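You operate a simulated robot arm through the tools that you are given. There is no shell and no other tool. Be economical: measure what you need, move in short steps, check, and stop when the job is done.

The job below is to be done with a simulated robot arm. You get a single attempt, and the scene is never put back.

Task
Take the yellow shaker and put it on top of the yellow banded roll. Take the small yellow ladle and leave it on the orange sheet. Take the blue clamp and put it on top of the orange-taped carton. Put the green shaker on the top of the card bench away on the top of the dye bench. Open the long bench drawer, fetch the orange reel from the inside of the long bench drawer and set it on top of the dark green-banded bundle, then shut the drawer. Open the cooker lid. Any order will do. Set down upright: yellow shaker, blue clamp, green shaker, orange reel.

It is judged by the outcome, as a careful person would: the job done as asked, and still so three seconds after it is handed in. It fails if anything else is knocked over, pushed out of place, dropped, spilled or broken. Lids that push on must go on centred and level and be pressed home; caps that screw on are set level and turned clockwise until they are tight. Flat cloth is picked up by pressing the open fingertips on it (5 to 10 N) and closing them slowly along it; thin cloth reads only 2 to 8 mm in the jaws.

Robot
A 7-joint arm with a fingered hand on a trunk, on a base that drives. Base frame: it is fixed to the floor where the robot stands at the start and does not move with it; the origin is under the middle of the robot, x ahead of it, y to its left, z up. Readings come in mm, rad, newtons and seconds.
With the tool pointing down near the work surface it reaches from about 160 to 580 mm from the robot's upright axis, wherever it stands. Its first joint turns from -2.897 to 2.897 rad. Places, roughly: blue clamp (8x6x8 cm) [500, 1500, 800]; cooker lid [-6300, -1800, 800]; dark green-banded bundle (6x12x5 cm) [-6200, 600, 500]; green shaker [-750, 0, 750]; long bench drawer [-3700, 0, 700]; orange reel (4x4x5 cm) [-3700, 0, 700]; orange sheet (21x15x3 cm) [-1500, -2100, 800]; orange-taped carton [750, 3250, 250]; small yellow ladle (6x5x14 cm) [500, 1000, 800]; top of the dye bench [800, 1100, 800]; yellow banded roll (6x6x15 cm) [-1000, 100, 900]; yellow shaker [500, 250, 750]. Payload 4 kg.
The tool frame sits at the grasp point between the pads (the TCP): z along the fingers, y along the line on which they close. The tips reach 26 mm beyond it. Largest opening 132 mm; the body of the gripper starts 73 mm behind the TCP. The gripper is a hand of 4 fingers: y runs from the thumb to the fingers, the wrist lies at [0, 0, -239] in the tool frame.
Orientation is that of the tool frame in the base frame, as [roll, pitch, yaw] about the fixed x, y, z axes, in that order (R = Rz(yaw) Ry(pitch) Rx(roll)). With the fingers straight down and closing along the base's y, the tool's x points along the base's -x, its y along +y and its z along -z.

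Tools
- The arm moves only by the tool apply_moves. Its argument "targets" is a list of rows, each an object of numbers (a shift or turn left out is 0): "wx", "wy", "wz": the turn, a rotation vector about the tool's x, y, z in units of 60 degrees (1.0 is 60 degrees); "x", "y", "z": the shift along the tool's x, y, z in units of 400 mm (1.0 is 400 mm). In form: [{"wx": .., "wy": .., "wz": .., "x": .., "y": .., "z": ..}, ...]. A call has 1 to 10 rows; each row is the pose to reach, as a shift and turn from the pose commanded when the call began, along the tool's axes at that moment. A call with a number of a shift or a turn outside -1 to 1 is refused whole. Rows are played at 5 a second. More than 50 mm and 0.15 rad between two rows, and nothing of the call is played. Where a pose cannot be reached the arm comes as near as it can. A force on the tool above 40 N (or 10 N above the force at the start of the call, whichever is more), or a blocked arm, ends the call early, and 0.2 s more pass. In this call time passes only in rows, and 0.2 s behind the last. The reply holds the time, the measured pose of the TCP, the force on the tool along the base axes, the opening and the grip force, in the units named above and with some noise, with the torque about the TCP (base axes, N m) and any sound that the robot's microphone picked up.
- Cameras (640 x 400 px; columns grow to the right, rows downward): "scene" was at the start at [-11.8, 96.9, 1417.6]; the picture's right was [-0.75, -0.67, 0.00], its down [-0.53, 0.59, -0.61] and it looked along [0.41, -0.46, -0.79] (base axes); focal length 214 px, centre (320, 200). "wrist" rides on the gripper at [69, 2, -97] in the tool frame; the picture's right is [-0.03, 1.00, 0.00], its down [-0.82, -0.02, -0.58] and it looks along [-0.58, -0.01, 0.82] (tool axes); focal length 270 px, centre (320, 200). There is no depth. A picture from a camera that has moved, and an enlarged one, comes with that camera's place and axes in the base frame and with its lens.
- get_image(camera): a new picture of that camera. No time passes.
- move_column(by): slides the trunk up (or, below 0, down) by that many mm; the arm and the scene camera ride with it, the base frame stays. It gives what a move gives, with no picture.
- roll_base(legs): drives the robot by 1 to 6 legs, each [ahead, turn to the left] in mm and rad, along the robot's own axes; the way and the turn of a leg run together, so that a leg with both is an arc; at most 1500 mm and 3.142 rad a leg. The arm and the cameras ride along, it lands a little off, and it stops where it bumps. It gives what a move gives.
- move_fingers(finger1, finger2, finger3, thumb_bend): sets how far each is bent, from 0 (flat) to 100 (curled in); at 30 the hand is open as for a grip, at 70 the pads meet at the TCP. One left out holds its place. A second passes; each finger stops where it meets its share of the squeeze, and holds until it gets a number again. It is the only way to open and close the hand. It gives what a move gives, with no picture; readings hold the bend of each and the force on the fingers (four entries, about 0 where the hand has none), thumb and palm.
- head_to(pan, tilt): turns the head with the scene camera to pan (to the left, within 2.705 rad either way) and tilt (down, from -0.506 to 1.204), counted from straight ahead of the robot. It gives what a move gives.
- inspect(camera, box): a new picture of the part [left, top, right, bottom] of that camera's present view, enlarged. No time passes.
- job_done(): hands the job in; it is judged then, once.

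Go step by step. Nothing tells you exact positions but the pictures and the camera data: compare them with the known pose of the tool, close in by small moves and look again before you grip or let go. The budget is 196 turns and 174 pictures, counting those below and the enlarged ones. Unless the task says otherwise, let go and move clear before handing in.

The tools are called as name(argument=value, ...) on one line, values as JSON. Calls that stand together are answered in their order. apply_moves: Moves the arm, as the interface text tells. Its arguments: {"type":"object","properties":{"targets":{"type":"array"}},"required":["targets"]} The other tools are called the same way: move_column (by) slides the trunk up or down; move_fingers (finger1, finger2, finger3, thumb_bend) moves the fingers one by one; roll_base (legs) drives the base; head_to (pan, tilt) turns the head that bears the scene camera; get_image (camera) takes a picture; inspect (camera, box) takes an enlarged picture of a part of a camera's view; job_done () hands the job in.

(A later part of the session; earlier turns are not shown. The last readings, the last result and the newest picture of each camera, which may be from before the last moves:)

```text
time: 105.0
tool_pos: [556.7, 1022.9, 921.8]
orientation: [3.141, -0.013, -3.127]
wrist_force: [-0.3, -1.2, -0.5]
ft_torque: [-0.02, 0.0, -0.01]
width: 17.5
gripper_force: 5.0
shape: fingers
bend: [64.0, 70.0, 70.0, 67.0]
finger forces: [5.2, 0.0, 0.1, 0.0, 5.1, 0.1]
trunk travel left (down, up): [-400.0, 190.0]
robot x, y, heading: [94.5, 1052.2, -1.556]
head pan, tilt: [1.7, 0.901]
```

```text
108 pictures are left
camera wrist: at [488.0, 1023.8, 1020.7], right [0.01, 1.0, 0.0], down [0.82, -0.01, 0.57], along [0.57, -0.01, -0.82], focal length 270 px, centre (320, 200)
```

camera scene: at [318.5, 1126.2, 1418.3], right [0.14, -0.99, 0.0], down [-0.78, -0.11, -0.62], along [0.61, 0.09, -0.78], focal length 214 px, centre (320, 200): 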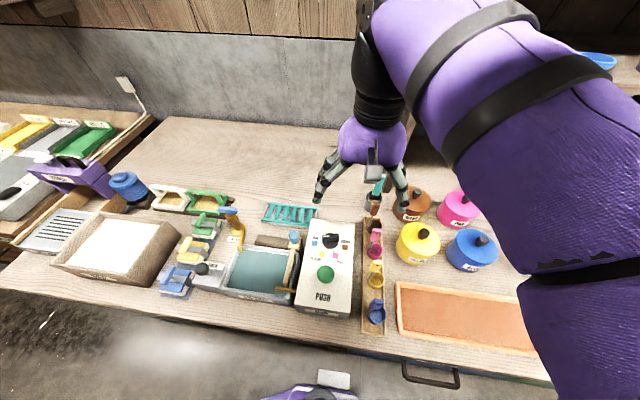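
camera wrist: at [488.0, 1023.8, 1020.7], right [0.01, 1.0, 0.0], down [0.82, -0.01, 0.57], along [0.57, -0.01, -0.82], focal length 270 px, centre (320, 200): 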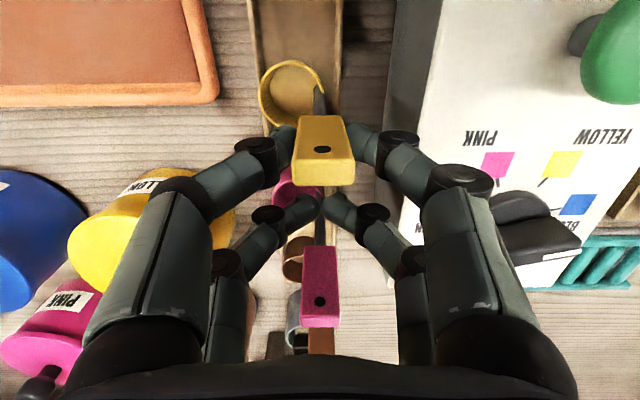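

It is held between finger 1 and the thumb at 5 N. I'll lift slowly and check.

apply_moves(targets=[{"z": -0.03}, {"z": -0.08}, {"z": -0.14}, {"z": -0.22}, {"z": -0.32}, {"z": -0.42}, {"z": -0.52}])

get_image(camera="wrist")

```text
time: 106.6
tool_pos: [558.7, 1022.6, 1131.0]
orientation: [3.14, -0.013, -3.129]
wrist_force: [0.3, -0.4, -0.3]
ft_torque: [-0.01, 0.0, 0.0]
width: 17.5
gripper_force: 5.7
shape: fingers
bend: [64.0, 70.0, 70.0, 67.0]
finger forces: [5.3, 0.0, 0.0, 0.0, 5.2, 0.0]
trunk travel left (down, up): [-400.0, 190.0]
robot x, y, heading: [92.6, 1054.7, -1.556]
head pan, tilt: [1.7, 0.901]
```

```text
107 pictures are left
camera wrist: at [491.6, 1023.2, 1228.8], right [0.01, 1.0, 0.0], down [0.82, -0.01, 0.57], along [0.57, -0.01, -0.82], focal length 270 px, centre (320, 200)
```

wrist: 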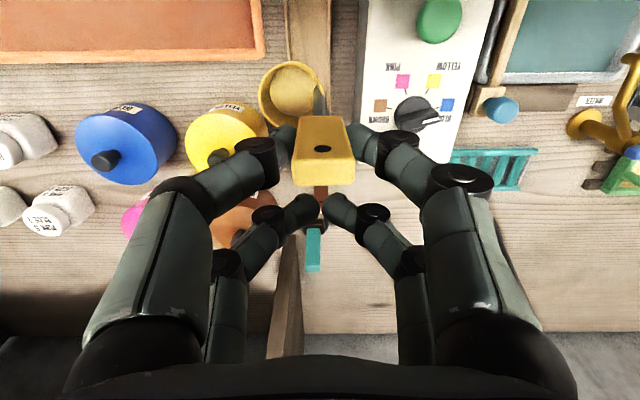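

The ladle is securely lifted. I'll drive down the aisle, swing round to the printing bench on the -y side and look for the orange sheet.

roll_base(legs=[[500, -0.5], [500, 0.5], [1330, 0], [0, -1.571], [1350, 0]])

head_to(pan=1.6, tilt=0.6)

get_image(camera="scene")

get_image(camera="wrist")

```text
time: 128.9
tool_pos: [-1562.2, -1645.5, 1130.6]
orientation: [3.14, -0.014, 1.538]
wrist_force: [0.4, -0.5, 0.2]
ft_torque: [-0.01, 0.0, -0.01]
width: 17.6
gripper_force: 5.1
shape: fingers
bend: [64.0, 70.0, 70.0, 67.0]
finger forces: [5.1, 0.1, 0.0, 0.1, 5.1, 0.1]
trunk travel left (down, up): [-400.0, 190.0]
robot x, y, heading: [-1507.3, -1188.7, 3.108]
head pan, tilt: [1.7, 0.901]
```

```text
time: 129.7
tool_pos: [-1561.8, -1645.1, 1130.4]
orientation: [3.139, -0.014, 1.537]
wrist_force: [-0.4, -0.5, -0.3]
ft_torque: [0.02, -0.02, 0.01]
width: 17.3
gripper_force: 5.2
shape: fingers
bend: [64.0, 70.0, 70.0, 67.0]
finger forces: [5.1, 0.0, 0.0, 0.0, 5.1, 0.0]
trunk travel left (down, up): [-400.0, 190.0]
robot x, y, heading: [-1504.9, -1181.6, 3.114]
head pan, tilt: [1.6, 0.6]
```

```text
106 pictures are left
camera scene: at [-1455.1, -1425.4, 1443.1], right [-1.0, 0.0, 0.0], down [0.0, 0.57, -0.82], along [0.0, -0.82, -0.57], focal length 214 px, centre (320, 200)
```

scene: 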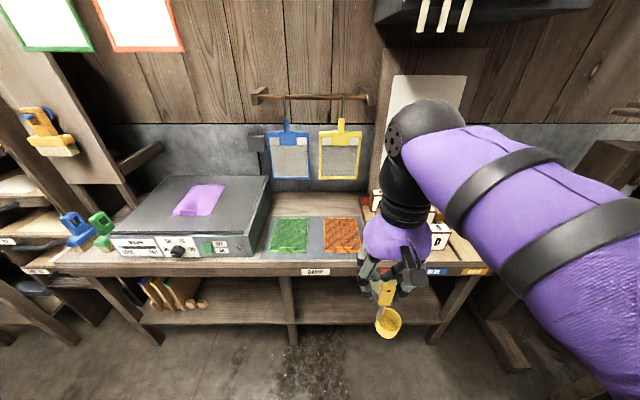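

```text
105 pictures are left
camera wrist: at [-1558.5, -1578.6, 1228.3], right [1.0, -0.06, 0.0], down [-0.05, -0.82, 0.57], along [-0.03, -0.56, -0.82], focal length 270 px, centre (320, 200)
```

wrist: 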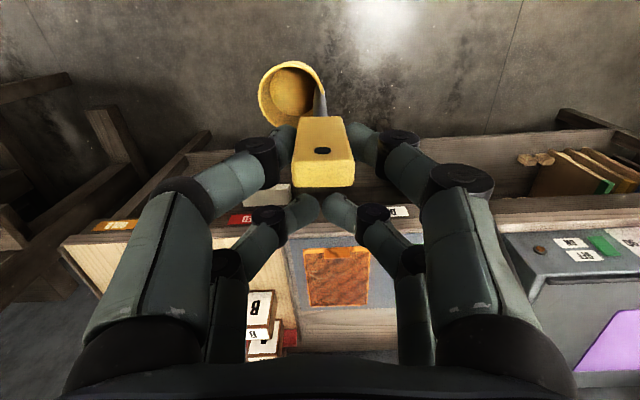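

The orange sheet is at about (-1549, -2085), and the bench edge is at y≈-1920. I'll back up and make an S-curve to come alongside the bench at y≈-1635.

roll_base(legs=[[-890, 0.03], [520, 0.92], [520, -0.92]])

get_image(camera="scene")

get_image(camera="wrist")

```text
time: 139.7
tool_pos: [-1564.5, -2097.6, 1130.7]
orientation: [3.14, -0.014, 1.556]
wrist_force: [-0.1, -0.2, -1.1]
ft_torque: [-0.03, -0.03, 0.0]
width: 17.4
gripper_force: 4.9
shape: fingers
bend: [64.0, 70.0, 70.0, 67.0]
finger forces: [5.0, 0.1, 0.0, 0.0, 5.1, 0.0]
trunk travel left (down, up): [-400.0, 190.0]
robot x, y, heading: [-1516.8, -1633.7, 3.141]
head pan, tilt: [1.6, 0.6]
```

```text
104 pictures are left
camera scene: at [-1459.9, -1875.0, 1443.2], right [-1.0, -0.03, 0.0], down [-0.01, 0.56, -0.83], along [0.02, -0.82, -0.56], focal length 214 px, centre (320, 200)
```

scene: 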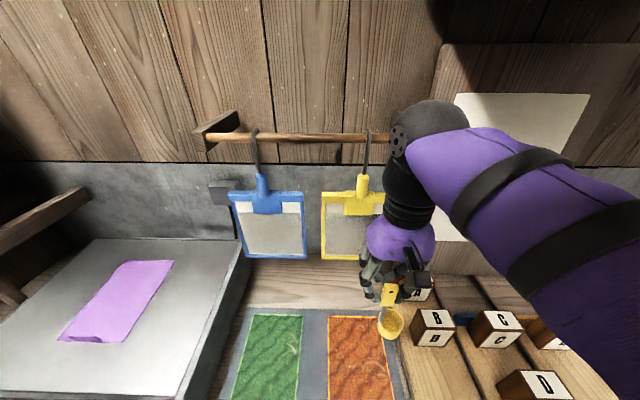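

```text
103 pictures are left
camera wrist: at [-1562.1, -2029.6, 1228.3], right [1.0, -0.04, 0.0], down [-0.03, -0.82, 0.57], along [-0.02, -0.57, -0.82], focal length 270 px, centre (320, 200)
```

wrist: 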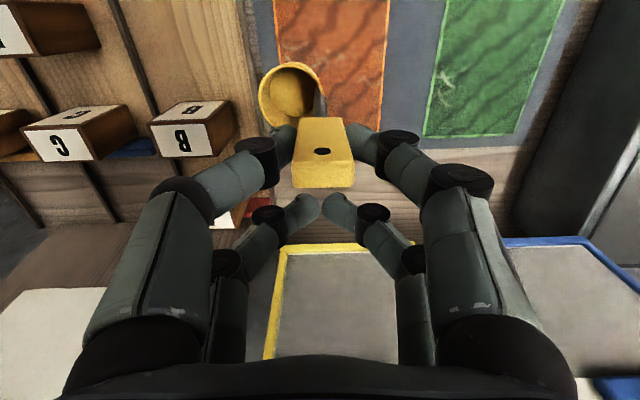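

The sheet spans roughly x -1616…-1470 and y -2186…-1990. I'll bring the cup over its centre and lower part way.

apply_moves(targets=[{"x": -0.014, "y": 0.05, "z": 0.05}, {"x": -0.0275, "y": 0.0975, "z": 0.12}, {"x": -0.0275, "y": 0.0975, "z": 0.22}, {"x": -0.0275, "y": 0.0975, "z": 0.33}])

get_image(camera="wrist")

head_to(pan=1.6, tilt=1.0)

get_image(camera="scene")

```text
time: 140.7
tool_pos: [-1523.6, -2107.2, 996.5]
orientation: [3.139, -0.014, 1.557]
wrist_force: [-0.8, 0.0, -1.9]
ft_torque: [-0.02, 0.01, -0.02]
width: 17.5
gripper_force: 4.7
shape: fingers
bend: [64.0, 70.0, 70.0, 67.0]
finger forces: [5.3, 0.1, 0.0, 0.0, 5.2, 0.0]
trunk travel left (down, up): [-400.0, 190.0]
robot x, y, heading: [-1520.7, -1633.5, 3.138]
head pan, tilt: [1.6, 0.6]
```

```text
102 pictures are left
camera wrist: at [-1522.2, -2039.5, 1095.9], right [1.0, -0.04, 0.0], down [-0.03, -0.82, 0.57], along [-0.02, -0.57, -0.82], focal length 270 px, centre (320, 200)
```

wrist: 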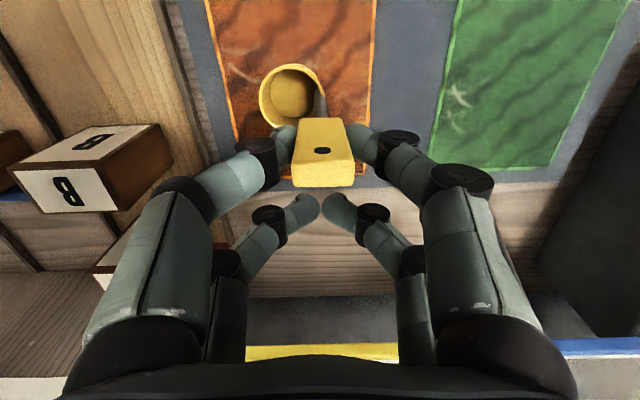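

```text
time: 141.5
tool_pos: [-1523.8, -2107.1, 998.7]
orientation: [3.139, -0.013, 1.557]
wrist_force: [0.1, 0.0, -0.8]
ft_torque: [-0.01, 0.0, 0.0]
width: 17.3
gripper_force: 5.1
shape: fingers
bend: [64.0, 70.0, 70.0, 67.0]
finger forces: [5.1, 0.1, 0.1, 0.0, 5.2, 0.0]
trunk travel left (down, up): [-400.0, 190.0]
robot x, y, heading: [-1519.3, -1629.1, 3.141]
head pan, tilt: [1.6, 1.0]
```

```text
101 pictures are left
camera scene: at [-1459.8, -1856.5, 1411.2], right [-1.0, -0.03, 0.0], down [-0.02, 0.84, -0.54], along [0.01, -0.54, -0.84], focal length 214 px, centre (320, 200)
```

scene: 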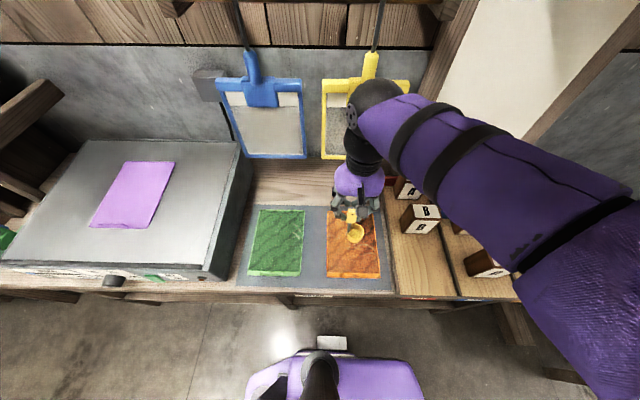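

The cup hangs over the sheet. I'll lower to near contact, then take small steps.

apply_moves(targets=[{"z": 0.05}, {"z": 0.1}])

inspect(camera="scene", box=[308, 190, 404, 286])

inspect(camera="wrist", box=[190, 0, 430, 150])

```text
time: 142.1
tool_pos: [-1522.0, -2105.9, 958.0]
orientation: [3.14, -0.016, 1.558]
wrist_force: [-0.4, 0.3, -1.0]
ft_torque: [0.0, -0.01, 0.02]
width: 17.5
gripper_force: 4.6
shape: fingers
bend: [64.0, 70.0, 70.0, 67.0]
finger forces: [5.2, 0.1, 0.0, 0.0, 5.1, 0.0]
trunk travel left (down, up): [-400.0, 190.0]
robot x, y, heading: [-1521.9, -1632.9, 3.138]
head pan, tilt: [1.6, 1.0]
```

```text
4.17 times, centred on (356, 238) of scene
camera zoom: at [-1459.8, -1856.4, 1411.1], right [-1.0, -0.03, 0.0], down [-0.02, 0.84, -0.54], along [0.01, -0.54, -0.84], focal length 894 px, centre (170, 42)
```

zoom: 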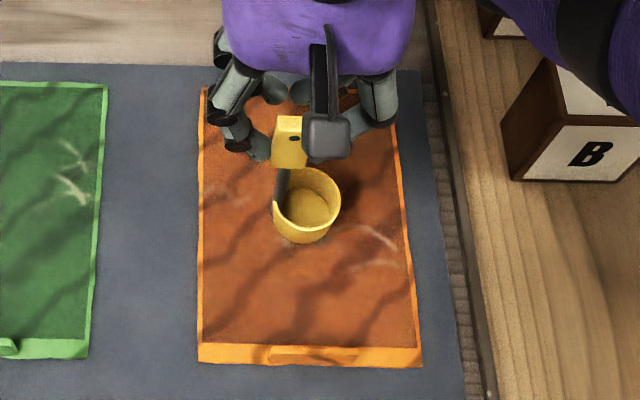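

```text
2.67 times, centred on (310, 75) of wrist
camera zoom: at [-1520.7, -2039.1, 1055.9], right [1.0, -0.04, 0.0], down [-0.03, -0.82, 0.57], along [-0.02, -0.56, -0.82], focal length 721 px, centre (347, 533)
```

zoom: 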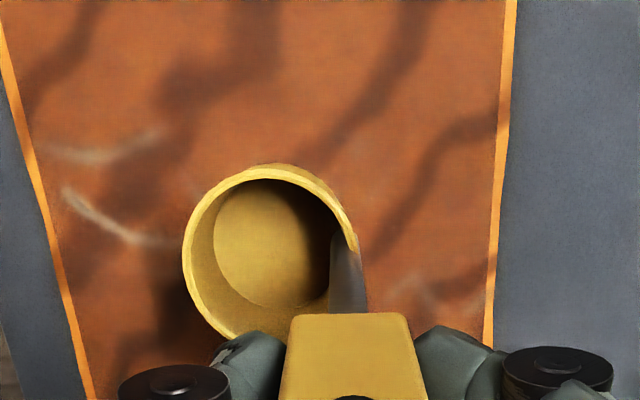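

Nearly there. I'll step down and watch the force.

apply_moves(targets=[{"z": 0.015}])

apply_moves(targets=[{"z": 0.01}])

apply_moves(targets=[{"z": 0.01}])

inspect(camera="scene", box=[308, 190, 404, 286])

```text
time: 142.5
tool_pos: [-1523.2, -2106.2, 951.7]
orientation: [3.139, -0.014, 1.557]
wrist_force: [0.0, 0.2, -0.2]
ft_torque: [-0.01, 0.01, -0.01]
width: 17.3
gripper_force: 4.8
shape: fingers
bend: [64.0, 70.0, 70.0, 67.0]
finger forces: [5.2, 0.0, 0.1, 0.1, 5.1, 0.1]
trunk travel left (down, up): [-400.0, 190.0]
robot x, y, heading: [-1522.4, -1632.9, 3.14]
head pan, tilt: [1.6, 1.0]
```

```text
time: 142.9
tool_pos: [-1523.7, -2106.9, 948.1]
orientation: [3.139, -0.014, 1.557]
wrist_force: [-0.1, -0.4, -0.6]
ft_torque: [0.01, -0.03, -0.02]
width: 17.3
gripper_force: 5.5
shape: fingers
bend: [64.0, 70.0, 70.0, 67.0]
finger forces: [5.1, 0.0, 0.0, 0.1, 5.1, 0.1]
trunk travel left (down, up): [-400.0, 190.0]
robot x, y, heading: [-1519.8, -1636.9, 3.136]
head pan, tilt: [1.6, 1.0]
```

```text
time: 143.3
tool_pos: [-1523.9, -2106.9, 943.1]
orientation: [-3.141, -0.015, 1.558]
wrist_force: [0.0, -0.1, -0.6]
ft_torque: [-0.02, 0.0, 0.01]
width: 17.4
gripper_force: 5.0
shape: fingers
bend: [64.0, 70.0, 70.0, 67.0]
finger forces: [5.0, 0.0, 0.0, 0.0, 5.0, 0.0]
trunk travel left (down, up): [-400.0, 190.0]
robot x, y, heading: [-1518.0, -1631.4, 3.144]
head pan, tilt: [1.6, 1.0]
```

```text
4.17 times, centred on (356, 238) of scene
camera zoom: at [-1459.8, -1856.4, 1411.1], right [-1.0, -0.03, 0.0], down [-0.02, 0.84, -0.54], along [0.01, -0.54, -0.84], focal length 894 px, centre (170, 42)
```

zoom: 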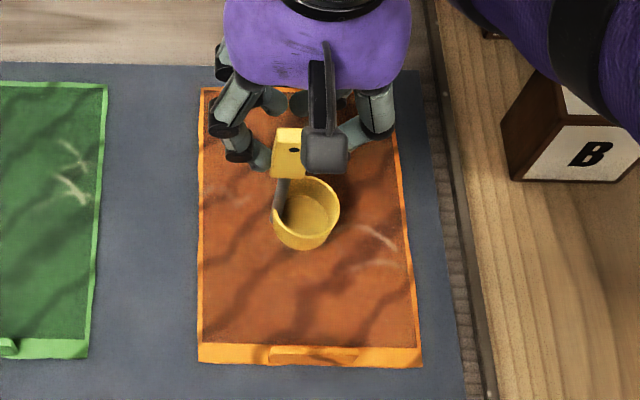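

No contact yet. I'll continue down.

apply_moves(targets=[{"z": 0.02}])

apply_moves(targets=[{"z": 0.012}])

apply_moves(targets=[{"z": 0.012}])

inspect(camera="wrist", box=[190, 0, 430, 150])

```text
time: 143.7
tool_pos: [-1524.4, -2106.4, 935.8]
orientation: [3.141, -0.015, 1.557]
wrist_force: [-0.3, -0.5, -0.6]
ft_torque: [0.0, 0.02, -0.01]
width: 17.6
gripper_force: 4.9
shape: fingers
bend: [64.0, 70.0, 70.0, 67.0]
finger forces: [5.2, 0.1, 0.1, 0.0, 5.1, 0.0]
trunk travel left (down, up): [-400.0, 190.0]
robot x, y, heading: [-1519.0, -1632.2, 3.137]
head pan, tilt: [1.6, 1.0]
```

```text
time: 144.1
tool_pos: [-1525.3, -2105.7, 931.8]
orientation: [3.14, -0.013, 1.557]
wrist_force: [0.2, 0.5, -1.4]
ft_torque: [-0.03, 0.01, 0.01]
width: 17.7
gripper_force: 5.1
shape: fingers
bend: [64.0, 70.0, 70.0, 67.0]
finger forces: [5.1, 0.0, 0.0, 0.1, 5.1, 0.1]
trunk travel left (down, up): [-400.0, 190.0]
robot x, y, heading: [-1523.2, -1633.3, 3.141]
head pan, tilt: [1.6, 1.0]
```

```text
time: 144.5
tool_pos: [-1525.3, -2105.1, 927.1]
orientation: [3.14, -0.013, 1.559]
wrist_force: [1.0, 1.0, -1.0]
ft_torque: [0.03, 0.0, -0.02]
width: 17.4
gripper_force: 5.6
shape: fingers
bend: [64.0, 70.0, 70.0, 67.0]
finger forces: [5.0, 0.0, 0.0, 0.0, 5.1, 0.1]
trunk travel left (down, up): [-400.0, 190.0]
robot x, y, heading: [-1520.1, -1631.8, 3.144]
head pan, tilt: [1.6, 1.0]
```

```text
2.67 times, centred on (310, 75) of wrist
camera zoom: at [-1523.2, -2038.6, 1024.6], right [1.0, -0.04, 0.0], down [-0.03, -0.82, 0.57], along [-0.02, -0.57, -0.82], focal length 721 px, centre (347, 533)
```

zoom: 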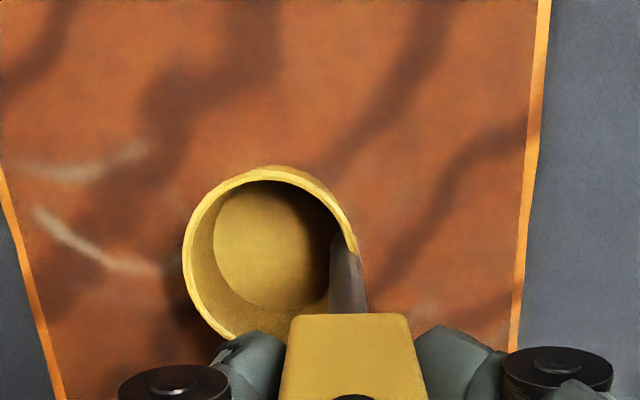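

The scale suggests only a few mm remain.

apply_moves(targets=[{"z": 0.01}])

apply_moves(targets=[{"z": 0.01}])

apply_moves(targets=[{"z": 0.008}])

inspect(camera="wrist", box=[190, 0, 430, 150])

```text
time: 144.9
tool_pos: [-1526.4, -2107.0, 923.0]
orientation: [3.14, -0.013, 1.558]
wrist_force: [-0.5, -1.1, 3.8]
ft_torque: [0.1, 0.01, -0.02]
width: 17.2
gripper_force: 5.4
shape: fingers
bend: [64.0, 70.0, 70.0, 68.0]
finger forces: [5.7, 0.0, 0.0, 0.1, 5.5, 0.0]
trunk travel left (down, up): [-400.0, 190.0]
robot x, y, heading: [-1520.2, -1635.3, 3.139]
head pan, tilt: [1.6, 1.0]
```

```text
time: 145.3
tool_pos: [-1525.8, -2107.4, 918.5]
orientation: [3.14, -0.017, 1.555]
wrist_force: [-1.4, -0.7, 2.2]
ft_torque: [-0.03, -0.03, 0.02]
width: 12.4
gripper_force: 3.5
shape: fingers
bend: [66.0, 70.0, 70.0, 69.0]
finger forces: [3.4, 0.0, 0.0, 0.0, 3.4, 0.0]
trunk travel left (down, up): [-400.0, 190.0]
robot x, y, heading: [-1518.4, -1635.5, 3.138]
head pan, tilt: [1.6, 1.0]
```

```text
time: 145.7
tool_pos: [-1524.8, -2103.8, 915.8]
orientation: [3.14, -0.014, 1.556]
wrist_force: [0.8, -1.3, 3.5]
ft_torque: [-0.04, -0.02, -0.02]
width: 11.5
gripper_force: 4.0
shape: fingers
bend: [67.0, 70.0, 70.0, 69.0]
finger forces: [3.3, 0.1, 0.1, 0.0, 3.4, 0.0]
trunk travel left (down, up): [-400.0, 190.0]
robot x, y, heading: [-1518.3, -1638.9, 3.137]
head pan, tilt: [1.6, 1.0]
```

```text
2.67 times, centred on (310, 75) of wrist
camera zoom: at [-1522.7, -2038.0, 1012.9], right [1.0, -0.04, 0.0], down [-0.03, -0.82, 0.57], along [-0.02, -0.57, -0.82], focal length 721 px, centre (347, 533)
```

zoom: 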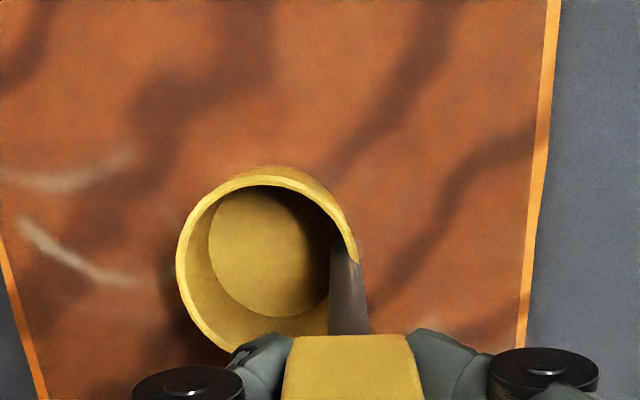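

The cup rests on the sheet. I'll open gently and evenly.

move_fingers(finger1=61, finger2=61, finger3=61, thumb_bend=63)

move_fingers(finger1=48, finger2=48, finger3=48, thumb_bend=48)

apply_moves(targets=[{"z": -0.06}, {"z": -0.16}, {"z": -0.28}, {"z": -0.4}, {"z": -0.5}])

get_image(camera="scene")

```text
time: 146.7
tool_pos: [-1525.0, -2105.5, 915.7]
orientation: [3.139, -0.013, 1.556]
wrist_force: [0.1, 0.6, -0.2]
ft_torque: [0.0, -0.03, -0.01]
width: 25.4
gripper_force: 0.1
shape: fingers
bend: [61.0, 61.0, 61.0, 63.0]
finger forces: [0.1, 0.1, 0.0, 0.0, 0.1, 0.0]
trunk travel left (down, up): [-400.0, 190.0]
robot x, y, heading: [-1518.4, -1635.3, 3.134]
head pan, tilt: [1.6, 1.0]
```

```text
time: 147.7
tool_pos: [-1524.4, -2103.9, 914.6]
orientation: [3.141, -0.013, 1.558]
wrist_force: [-0.4, 0.1, 0.1]
ft_torque: [-0.01, -0.01, -0.01]
width: 72.0
gripper_force: 0.1
shape: fingers
bend: [48.0, 48.0, 48.0, 48.0]
finger forces: [0.0, 0.1, 0.0, 0.1, 0.0, 0.0]
trunk travel left (down, up): [-400.0, 190.0]
robot x, y, heading: [-1521.9, -1633.2, 3.14]
head pan, tilt: [1.6, 1.0]
```

```text
time: 148.9
tool_pos: [-1524.5, -2107.7, 1114.7]
orientation: [3.141, -0.016, 1.559]
wrist_force: [-0.1, 0.0, 0.2]
ft_torque: [-0.05, 0.01, 0.0]
width: 72.3
gripper_force: 0.1
shape: fingers
bend: [48.0, 48.0, 48.0, 48.0]
finger forces: [0.0, 0.1, 0.0, 0.0, 0.1, 0.0]
trunk travel left (down, up): [-400.0, 190.0]
robot x, y, heading: [-1521.1, -1633.6, 3.138]
head pan, tilt: [1.6, 1.0]
```

```text
95 pictures are left
camera scene: at [-1459.8, -1856.4, 1411.1], right [-1.0, -0.03, 0.0], down [-0.02, 0.84, -0.54], along [0.01, -0.54, -0.84], focal length 214 px, centre (320, 200)
```

scene: 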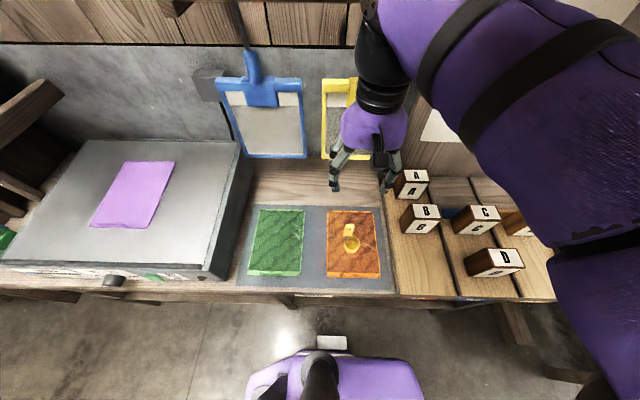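

The ladle stands on the orange sheet. I'll retract the arm, leave the bench with an S-curve and look for the long bench and its drawer.

apply_moves(targets=[{"x": 0.1}, {"x": 0.2}, {"x": 0.3}, {"x": 0.4}, {"x": 0.5}, {"x": 0.58}])

roll_base(legs=[[520, -0.92], [520, 0.92]])

head_to(pan=-0.5, tilt=0.4)

get_image(camera="scene")

head_to(pan=0.5, tilt=0.4)

get_image(camera="scene")

```text
time: 150.3
tool_pos: [-1531.1, -1881.9, 1115.0]
orientation: [3.122, -0.026, 1.532]
wrist_force: [-0.6, -0.4, 0.2]
ft_torque: [0.0, -0.03, 0.02]
width: 72.8
gripper_force: 0.1
shape: fingers
bend: [48.0, 48.0, 48.0, 48.0]
finger forces: [0.0, 0.0, 0.1, 0.0, 0.1, 0.0]
trunk travel left (down, up): [-400.0, 190.0]
robot x, y, heading: [-1520.1, -1631.8, 3.142]
head pan, tilt: [1.6, 1.0]
```

```text
time: 156.0
tool_pos: [-2427.1, -1429.3, 1115.9]
orientation: [3.123, -0.021, 1.52]
wrist_force: [-0.5, 0.0, 0.1]
ft_torque: [0.0, 0.01, -0.02]
width: 72.7
gripper_force: 0.1
shape: fingers
bend: [48.0, 48.0, 48.0, 48.0]
finger forces: [0.0, 0.1, 0.0, 0.0, 0.0, 0.0]
trunk travel left (down, up): [-400.0, 190.0]
robot x, y, heading: [-2418.8, -1183.1, 3.127]
head pan, tilt: [1.6, 1.0]
```

```text
time: 158.0
tool_pos: [-2427.1, -1429.5, 1116.5]
orientation: [3.124, -0.02, 1.519]
wrist_force: [0.0, -0.5, -0.1]
ft_torque: [0.02, 0.02, 0.01]
width: 72.7
gripper_force: 0.1
shape: fingers
bend: [48.0, 48.0, 48.0, 48.0]
finger forces: [0.0, 0.1, 0.0, 0.0, 0.0, 0.1]
trunk travel left (down, up): [-400.0, 190.0]
robot x, y, heading: [-2411.7, -1183.3, 3.129]
head pan, tilt: [-0.499, 0.4]
```

```text
94 pictures are left
camera scene: at [-2438.7, -1291.8, 1461.4], right [0.48, 0.88, 0.0], down [0.34, -0.19, -0.92], along [-0.81, 0.44, -0.39], focal length 214 px, centre (320, 200)
```

scene: 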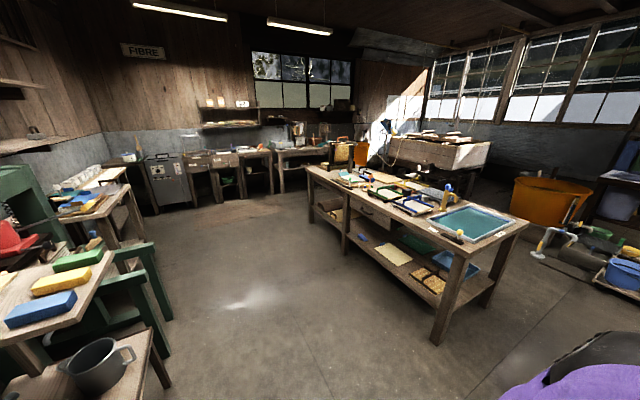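

```text
time: 159.3
tool_pos: [-2426.5, -1428.6, 1116.2]
orientation: [3.123, -0.021, 1.517]
wrist_force: [-1.1, 0.0, 0.3]
ft_torque: [0.03, 0.02, 0.0]
width: 72.7
gripper_force: 0.0
shape: fingers
bend: [48.0, 48.0, 48.0, 48.0]
finger forces: [0.0, 0.0, 0.1, 0.0, 0.1, 0.0]
trunk travel left (down, up): [-400.0, 190.0]
robot x, y, heading: [-2414.3, -1183.6, 3.129]
head pan, tilt: [0.499, 0.4]
```

```text
93 pictures are left
camera scene: at [-2439.8, -1378.7, 1461.4], right [-0.46, 0.89, 0.0], down [0.35, 0.18, -0.92], along [-0.82, -0.42, -0.39], focal length 214 px, centre (320, 200)
```

scene: 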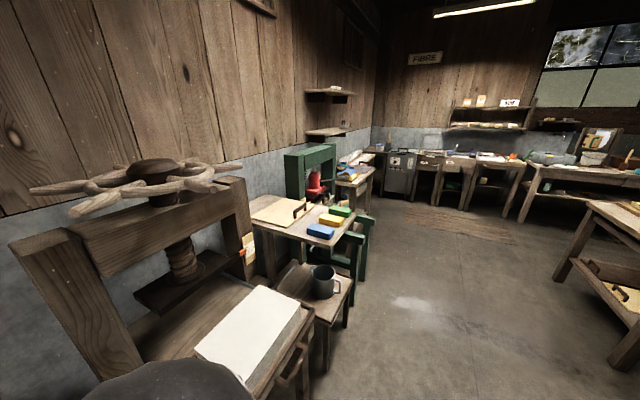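

The long bench with its drawer, facing -y, is at about (-3600, -200), and the cooker is the grey unit far left. I'll drive in front of the drawer and face it.

roll_base(legs=[[1210, 0.012], [0, -1.571], [180, 0]])

head_to(pan=0.0, tilt=0.6)

get_image(camera="scene")

```text
time: 170.8
tool_pos: [-3879.3, -996.0, 1116.7]
orientation: [3.125, -0.019, -0.023]
wrist_force: [-0.7, -0.7, 0.6]
ft_torque: [-0.02, 0.0, -0.01]
width: 72.7
gripper_force: 0.0
shape: fingers
bend: [48.0, 48.0, 48.0, 48.0]
finger forces: [0.0, 0.1, 0.0, 0.0, 0.1, 0.0]
trunk travel left (down, up): [-400.0, 190.0]
robot x, y, heading: [-3632.9, -1005.3, 1.588]
head pan, tilt: [0.499, 0.4]
```

```text
time: 171.7
tool_pos: [-3878.5, -995.8, 1116.5]
orientation: [3.124, -0.018, -0.024]
wrist_force: [-0.2, -0.5, -0.1]
ft_torque: [-0.01, -0.01, 0.02]
width: 72.6
gripper_force: 0.0
shape: fingers
bend: [48.0, 48.0, 48.0, 48.0]
finger forces: [0.1, 0.1, 0.0, 0.0, 0.0, 0.0]
trunk travel left (down, up): [-400.0, 190.0]
robot x, y, heading: [-3633.8, -1003.3, 1.588]
head pan, tilt: [0.0, 0.6]
```

```text
92 pictures are left
camera scene: at [-3787.2, -976.5, 1443.2], right [1.0, 0.02, 0.0], down [0.01, -0.56, -0.83], along [-0.02, 0.83, -0.56], focal length 214 px, centre (320, 200)
```

scene: 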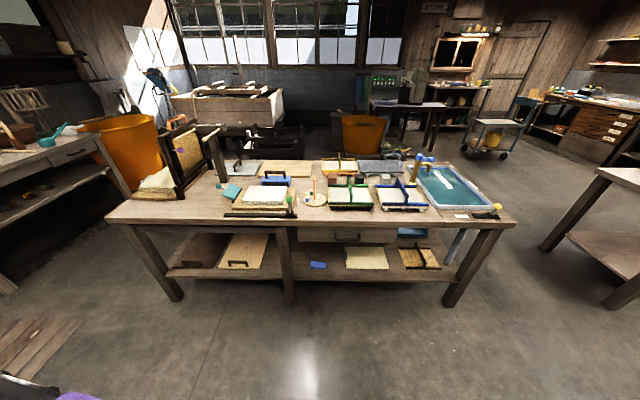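

The drawer spans about x -3920…-3435, with its handle near (-3683, -210, 700). I'll zoom in on it.

inspect(camera="scene", box=[280, 160, 440, 260])

```text
4.00 times, centred on (360, 210) of scene
camera zoom: at [-3787.2, -976.5, 1443.2], right [1.0, 0.02, 0.0], down [0.01, -0.56, -0.83], along [-0.02, 0.83, -0.56], focal length 858 px, centre (160, 160)
```

zoom: 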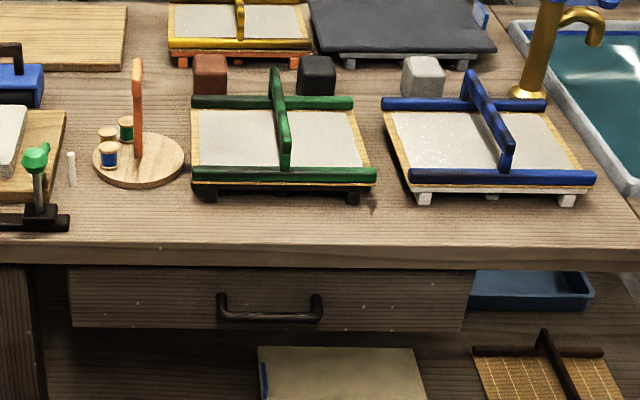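

The drawer has a bar handle tucked under the bench edge, so I'll grip it with the tool pointing forward and pull by driving back. First I'll swing the arm to the front, turning the hand as I go.

apply_moves(targets=[{"wz": 0.125, "x": 0.002, "y": -0.045}, {"wz": 0.25, "x": 0.003, "y": -0.09}, {"wz": 0.375, "x": 0.005, "y": -0.133}, {"wz": 0.5, "x": 0.006, "y": -0.178}, {"wz": 0.625, "x": 0.008, "y": -0.222}, {"wz": 0.75, "x": 0.009, "y": -0.266}, {"wz": 0.875, "x": 0.011, "y": -0.31}, {"wz": 1.0, "x": 0.0125, "y": -0.355}])

apply_moves(targets=[{"wz": 0.125, "x": -0.022, "y": -0.038}, {"wz": 0.25, "x": -0.043, "y": -0.075}, {"wz": 0.375, "x": -0.065, "y": -0.113}, {"wz": 0.5, "x": -0.086, "y": -0.15}, {"wz": 0.625, "x": -0.108, "y": -0.188}, {"wz": 0.75, "x": -0.129, "y": -0.225}, {"wz": 0.875, "x": -0.151, "y": -0.263}, {"wz": 1.0, "x": -0.1725, "y": -0.3}])

apply_moves(targets=[{"wz": 0.125, "x": -0.04, "y": -0.02}, {"wz": 0.25, "x": -0.081, "y": -0.04}, {"wz": 0.375, "x": -0.121, "y": -0.061}, {"wz": 0.5, "x": -0.162, "y": -0.081}, {"wz": 0.625, "x": -0.202, "y": -0.101}, {"wz": 0.75, "x": -0.243, "y": -0.121}, {"wz": 0.875, "x": -0.283, "y": -0.142}, {"wz": 1.0, "x": -0.324, "y": -0.162}])

apply_moves(targets=[{"y": 0.1}, {"y": 0.2}, {"y": 0.3}, {"y": 0.4}])

```text
time: 173.5
tool_pos: [-3870.0, -852.0, 1113.7]
orientation: [-3.132, -0.026, -1.073]
wrist_force: [-0.4, -0.6, 0.5]
ft_torque: [0.0, 0.01, 0.03]
width: 72.6
gripper_force: 0.1
shape: fingers
bend: [48.0, 48.0, 48.0, 48.0]
finger forces: [0.0, 0.0, 0.0, 0.0, 0.1, 0.0]
trunk travel left (down, up): [-400.0, 190.0]
robot x, y, heading: [-3631.8, -1002.0, 1.586]
head pan, tilt: [0.0, 0.6]
```

```text
time: 175.3
tool_pos: [-3799.0, -735.3, 1113.5]
orientation: [-3.118, -0.007, -2.12]
wrist_force: [0.4, 0.3, 0.7]
ft_torque: [-0.02, -0.02, -0.03]
width: 73.0
gripper_force: 0.1
shape: fingers
bend: [48.0, 48.0, 48.0, 48.0]
finger forces: [0.0, 0.1, 0.1, 0.0, 0.0, 0.0]
trunk travel left (down, up): [-400.0, 190.0]
robot x, y, heading: [-3630.5, -1002.5, 1.588]
head pan, tilt: [0.0, 0.6]
```

```text
time: 177.1
tool_pos: [-3675.1, -658.2, 1112.6]
orientation: [-3.126, 0.02, 3.116]
wrist_force: [0.2, -0.1, 0.9]
ft_torque: [0.0, -0.01, 0.01]
width: 72.8
gripper_force: 0.0
shape: fingers
bend: [48.0, 48.0, 48.0, 48.0]
finger forces: [0.0, 0.0, 0.1, 0.0, 0.0, 0.0]
trunk travel left (down, up): [-400.0, 190.0]
robot x, y, heading: [-3630.9, -1002.8, 1.587]
head pan, tilt: [0.0, 0.6]
```

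```text
time: 178.1
tool_pos: [-3669.4, -497.6, 1112.0]
orientation: [-3.123, 0.021, 3.117]
wrist_force: [-0.6, 0.4, 0.9]
ft_torque: [0.05, 0.0, -0.02]
width: 72.7
gripper_force: 0.1
shape: fingers
bend: [48.0, 48.0, 48.0, 48.0]
finger forces: [0.0, 0.0, 0.0, 0.1, 0.0, 0.1]
trunk travel left (down, up): [-400.0, 190.0]
robot x, y, heading: [-3627.3, -1005.0, 1.588]
head pan, tilt: [0.0, 0.6]
```

The arm is in front with the hand turned correctly. Now I'll pitch the tool forward and lower the trunk.

apply_moves(targets=[{"wx": -0.125}, {"wx": -0.25}, {"wx": -0.375}, {"wx": -0.5}, {"wx": -0.625}, {"wx": -0.75}, {"wx": -0.875}])

apply_moves(targets=[{"wx": -0.125}, {"wx": -0.25}, {"wx": -0.375}, {"wx": -0.5}, {"wx": -0.608}])

move_column(by=-250)

get_image(camera="wrist")

get_image(camera="scene")

```text
time: 179.7
tool_pos: [-3671.2, -497.9, 1112.0]
orientation: [2.238, 0.02, 3.119]
wrist_force: [-0.5, 0.5, -0.2]
ft_torque: [-0.02, 0.02, 0.02]
width: 72.7
gripper_force: 0.1
shape: fingers
bend: [48.0, 48.0, 48.0, 48.0]
finger forces: [0.0, 0.0, 0.0, 0.0, 0.1, 0.1]
trunk travel left (down, up): [-400.0, 190.0]
robot x, y, heading: [-3628.5, -1002.5, 1.59]
head pan, tilt: [0.0, 0.6]
```

```text
time: 180.7
tool_pos: [-3761.2, -509.4, 1102.4]
orientation: [1.752, -0.01, -2.952]
wrist_force: [0.4, -0.2, -0.7]
ft_torque: [0.01, -0.02, -0.02]
width: 72.8
gripper_force: 0.0
shape: fingers
bend: [48.0, 48.0, 48.0, 48.0]
finger forces: [0.0, 0.0, 0.0, 0.0, 0.1, 0.1]
out of reach, approached as far as the arm can: row 5
trunk travel left (down, up): [-400.0, 190.0]
robot x, y, heading: [-3632.2, -1005.5, 1.585]
head pan, tilt: [0.0, 0.6]
stopped in row 5: the arm was blocked; the commanded pose is now the measured one
```

```text
time: 183.3
tool_pos: [-3758.8, -509.6, 851.2]
orientation: [1.753, -0.011, -2.957]
wrist_force: [-0.2, 0.3, 0.0]
ft_torque: [0.01, -0.01, 0.04]
width: 72.8
gripper_force: 0.0
shape: fingers
bend: [48.0, 48.0, 48.0, 48.0]
finger forces: [0.0, 0.0, 0.0, 0.0, 0.1, 0.0]
trunk travel left (down, up): [-150.0, 440.0]
robot x, y, heading: [-3631.7, -999.8, 1.586]
head pan, tilt: [0.0, 0.6]
```

```text
90 pictures are left
camera wrist: at [-3809.4, -614.7, 871.0], right [0.0, 0.19, 0.98], down [0.91, -0.41, 0.08], along [0.42, 0.89, -0.17], focal length 270 px, centre (320, 200)
```

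wrist: 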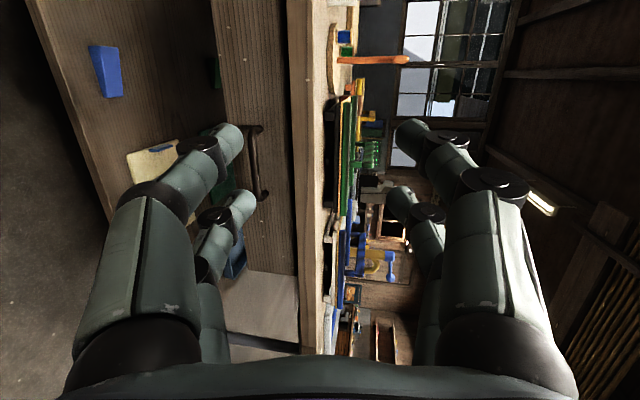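

```text
89 pictures are left
camera scene: at [-3787.6, -976.5, 1193.2], right [1.0, 0.03, 0.0], down [0.02, -0.56, -0.83], along [-0.02, 0.82, -0.56], focal length 214 px, centre (320, 200)
```

scene: 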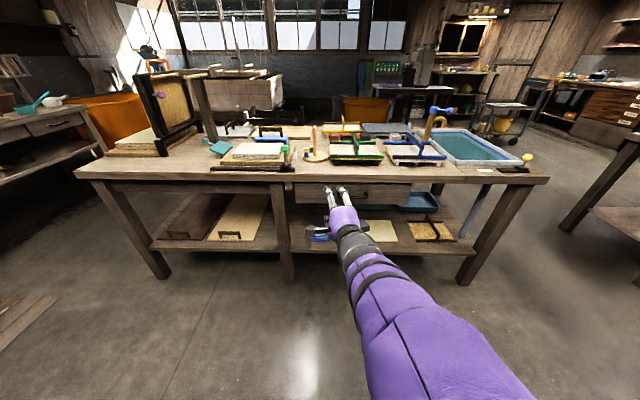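

The hand points forward, slightly left, and the handle triangulates to (-3679, -215, 698). I'll move the base up 100 mm, narrow the fingers, straighten the yaw and come level with the handle.

roll_base(legs=[[100, 0]])

move_fingers(finger1=56, finger2=56, finger3=56, thumb_bend=56)

apply_moves(targets=[{"wy": -0.035, "x": -0.04, "y": -0.068, "z": 0.03}, {"wy": -0.07, "x": -0.09, "y": -0.136, "z": 0.08}, {"wy": -0.106, "x": -0.14, "y": -0.204, "z": 0.13}, {"wy": -0.14, "x": -0.19, "y": -0.272, "z": 0.18}, {"wy": -0.177, "x": -0.2375, "y": -0.34, "z": 0.225}])

get_image(camera="wrist")

```text
time: 184.5
tool_pos: [-3760.7, -410.3, 851.3]
orientation: [1.755, -0.01, -2.956]
wrist_force: [-0.3, -0.3, -0.1]
ft_torque: [0.01, 0.01, -0.01]
width: 72.4
gripper_force: 0.0
shape: fingers
bend: [48.0, 48.0, 48.0, 48.0]
finger forces: [0.0, 0.0, 0.1, 0.1, 0.0, 0.1]
trunk travel left (down, up): [-150.0, 440.0]
robot x, y, heading: [-3632.6, -900.6, 1.591]
head pan, tilt: [0.0, 0.6]
```

```text
time: 185.5
tool_pos: [-3760.1, -408.6, 850.5]
orientation: [1.755, -0.013, -2.957]
wrist_force: [0.2, 0.0, -0.7]
ft_torque: [0.02, 0.01, 0.01]
width: 46.4
gripper_force: 0.1
shape: fingers
bend: [56.0, 56.0, 56.0, 56.0]
finger forces: [0.1, 0.1, 0.0, 0.0, 0.1, 0.0]
trunk travel left (down, up): [-150.0, 440.0]
robot x, y, heading: [-3635.2, -901.3, 1.585]
head pan, tilt: [0.0, 0.6]
```

```text
time: 186.7
tool_pos: [-3682.1, -328.1, 698.3]
orientation: [1.755, 0.025, -3.138]
wrist_force: [-0.2, -0.9, -0.3]
ft_torque: [-0.01, 0.02, 0.03]
width: 46.1
gripper_force: 0.0
shape: fingers
bend: [56.0, 56.0, 56.0, 56.0]
finger forces: [0.0, 0.1, 0.0, 0.0, 0.1, 0.0]
out of reach, approached as far as the arm can: row 2, 3
trunk travel left (down, up): [-150.0, 440.0]
robot x, y, heading: [-3634.9, -903.0, 1.588]
head pan, tilt: [0.0, 0.6]
```

```text
88 pictures are left
camera wrist: at [-3751.2, -423.7, 716.9], right [0.0, 0.18, 0.98], down [0.82, -0.57, 0.1], along [0.58, 0.8, -0.15], focal length 270 px, centre (320, 200)
```

wrist: 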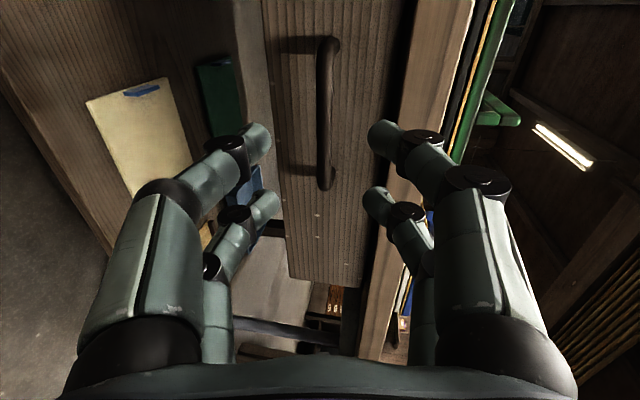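

I'm well aligned: the bar lies straight ahead along the tool axis. I'll advance 85 mm and look again.

apply_moves(targets=[{"y": 0.006, "z": 0.1}, {"y": 0.012, "z": 0.21}])

get_image(camera="wrist")

inspect(camera="scene", box=[290, 160, 410, 260])

```text
time: 187.3
tool_pos: [-3678.8, -246.3, 686.7]
orientation: [1.752, 0.025, -3.139]
wrist_force: [-0.4, -0.3, -0.1]
ft_torque: [-0.03, 0.0, 0.04]
width: 46.0
gripper_force: 0.1
shape: fingers
bend: [56.0, 56.0, 56.0, 56.0]
finger forces: [0.1, 0.1, 0.0, 0.0, 0.1, 0.1]
trunk travel left (down, up): [-150.0, 440.0]
robot x, y, heading: [-3628.7, -899.1, 1.581]
head pan, tilt: [0.0, 0.6]
```

```text
87 pictures are left
camera wrist: at [-3748.5, -341.1, 705.0], right [0.0, 0.18, 0.98], down [0.82, -0.57, 0.1], along [0.58, 0.8, -0.15], focal length 270 px, centre (320, 200)
```

wrist: 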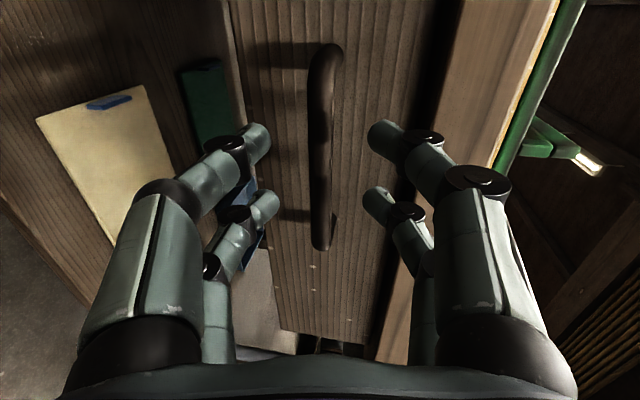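

```text
4.00 times, centred on (350, 210) of scene
camera zoom: at [-3788.4, -876.0, 1193.2], right [1.0, 0.02, 0.0], down [0.01, -0.56, -0.83], along [-0.01, 0.83, -0.56], focal length 858 px, centre (200, 160)
```

zoom: 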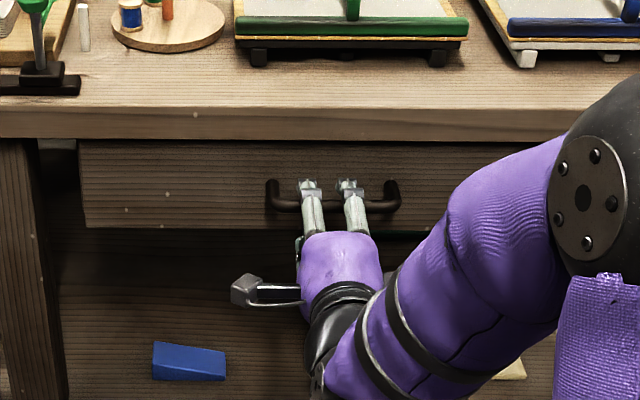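

The bar is about 15 mm ahead and centred between thumb and fingers. I'll advance 13 mm and close.

apply_moves(targets=[{"z": 0.033}])

move_fingers(finger1=75, finger2=75, finger3=75, thumb_bend=75)

get_image(camera="wrist")

```text
time: 187.7
tool_pos: [-3679.7, -231.7, 684.6]
orientation: [1.754, 0.023, -3.138]
wrist_force: [-0.4, 0.0, 0.6]
ft_torque: [-0.02, 0.04, 0.01]
width: 46.1
gripper_force: 0.0
shape: fingers
bend: [56.0, 56.0, 56.0, 56.0]
finger forces: [0.0, 0.0, 0.0, 0.0, 0.1, 0.1]
trunk travel left (down, up): [-150.0, 440.0]
robot x, y, heading: [-3634.1, -903.0, 1.59]
head pan, tilt: [0.0, 0.6]
```

```text
time: 188.7
tool_pos: [-3679.9, -232.7, 684.6]
orientation: [1.755, 0.022, -3.139]
wrist_force: [-0.1, -2.4, -0.2]
ft_torque: [-0.01, 0.02, -0.04]
width: 0.0
gripper_force: 0.1
shape: fingers
bend: [73.0, 74.0, 73.0, 73.0]
finger forces: [0.0, 0.0, 0.0, 0.0, 0.1, 0.1]
trunk travel left (down, up): [-150.0, 440.0]
robot x, y, heading: [-3632.0, -901.3, 1.585]
head pan, tilt: [0.0, 0.6]
```

```text
85 pictures are left
camera wrist: at [-3749.3, -327.0, 703.1], right [0.0, 0.18, 0.98], down [0.82, -0.57, 0.1], along [0.58, 0.8, -0.15], focal length 270 px, centre (320, 200)
```

wrist: 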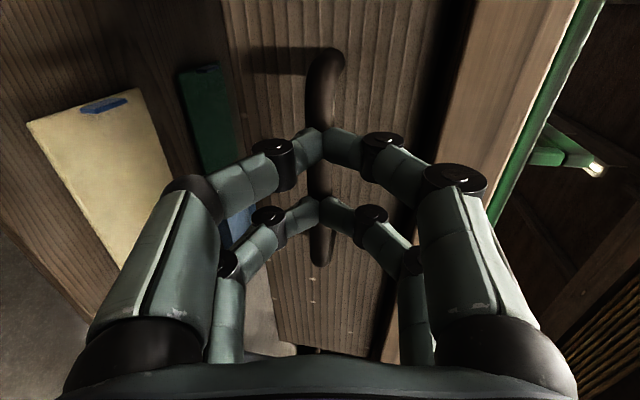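

The fingers closed just in front of the bar. I'll reopen, advance another 25 mm and close again.

move_fingers(finger1=56, finger2=56, finger3=56, thumb_bend=56)

apply_moves(targets=[{"z": 0.03}, {"z": 0.06}])

move_fingers(finger1=75, finger2=75, finger3=75, thumb_bend=75)

get_image(camera="wrist")

```text
time: 189.7
tool_pos: [-3680.1, -231.6, 685.5]
orientation: [1.755, 0.022, -3.137]
wrist_force: [-0.4, 0.6, 0.1]
ft_torque: [0.02, 0.02, -0.02]
width: 45.2
gripper_force: 0.1
shape: fingers
bend: [56.0, 56.0, 56.0, 56.0]
finger forces: [0.0, 0.1, 0.1, 0.0, 0.1, 0.0]
trunk travel left (down, up): [-150.0, 440.0]
robot x, y, heading: [-3632.6, -901.7, 1.587]
head pan, tilt: [0.0, 0.6]
```

```text
time: 190.3
tool_pos: [-3680.5, -208.7, 681.7]
orientation: [1.752, 0.022, -3.14]
wrist_force: [0.1, -0.3, 1.7]
ft_torque: [0.0, 0.02, 0.0]
width: 45.1
gripper_force: 0.0
shape: fingers
bend: [56.0, 56.0, 56.0, 56.0]
finger forces: [0.1, 0.1, 0.0, 0.0, 0.0, 0.0]
trunk travel left (down, up): [-150.0, 440.0]
robot x, y, heading: [-3633.5, -900.1, 1.593]
head pan, tilt: [0.0, 0.6]
```

```text
time: 191.3
tool_pos: [-3680.3, -209.4, 680.6]
orientation: [1.754, 0.023, -3.139]
wrist_force: [-0.1, -1.2, 0.4]
ft_torque: [0.01, 0.0, -0.02]
width: 0.1
gripper_force: 0.0
shape: fingers
bend: [73.0, 74.0, 74.0, 73.0]
finger forces: [0.1, 0.0, 0.1, 0.1, 0.1, 0.0]
trunk travel left (down, up): [-150.0, 440.0]
robot x, y, heading: [-3635.1, -902.4, 1.588]
head pan, tilt: [0.0, 0.6]
```

```text
84 pictures are left
camera wrist: at [-3749.1, -303.3, 699.1], right [0.0, 0.18, 0.98], down [0.82, -0.57, 0.1], along [0.58, 0.8, -0.15], focal length 270 px, centre (320, 200)
```

wrist: 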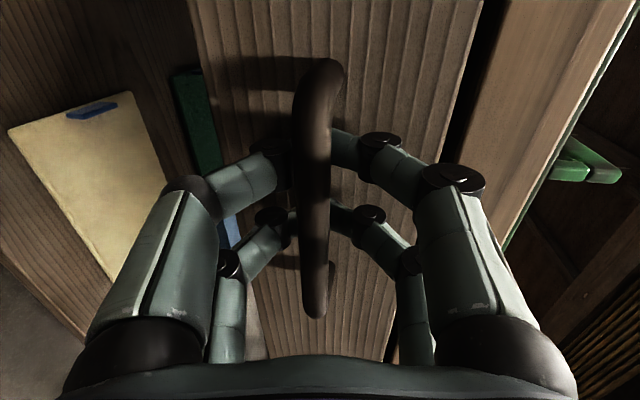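

The fingers are now hooked behind the bar, which serves for pulling. I'll pull by driving back.

roll_base(legs=[[-120, 0]])

get_image(camera="wrist")

get_image(camera="scene")

```text
time: 192.5
tool_pos: [-3677.4, -330.9, 681.9]
orientation: [1.752, 0.023, -3.138]
wrist_force: [0.6, 0.4, -0.3]
ft_torque: [0.03, 0.0, 0.0]
width: 0.0
gripper_force: 0.1
shape: fingers
bend: [73.0, 74.0, 74.0, 73.0]
finger forces: [0.0, 0.1, 0.0, 0.0, 0.1, 0.0]
trunk travel left (down, up): [-150.0, 440.0]
robot x, y, heading: [-3630.1, -1021.3, 1.589]
head pan, tilt: [0.0, 0.6]
```

```text
83 pictures are left
camera wrist: at [-3747.4, -424.9, 699.4], right [0.0, 0.18, 0.98], down [0.82, -0.57, 0.1], along [0.58, 0.8, -0.15], focal length 270 px, centre (320, 200)
```

wrist: 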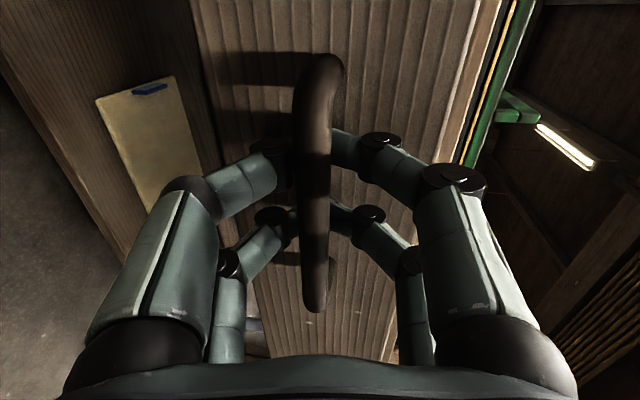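

```text
82 pictures are left
camera scene: at [-3786.3, -997.4, 1193.2], right [1.0, 0.02, 0.0], down [0.01, -0.57, -0.82], along [-0.01, 0.82, -0.57], focal length 214 px, centre (320, 200)
```

scene: 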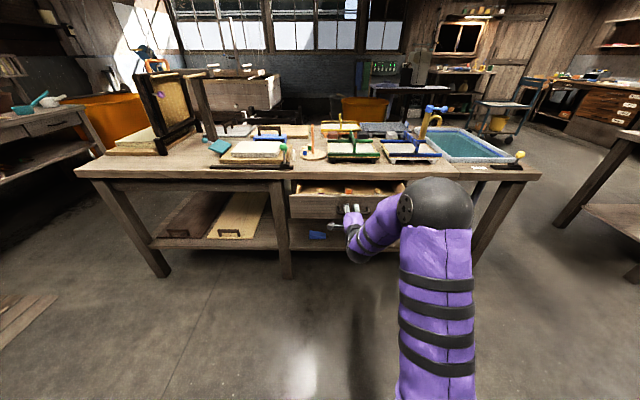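

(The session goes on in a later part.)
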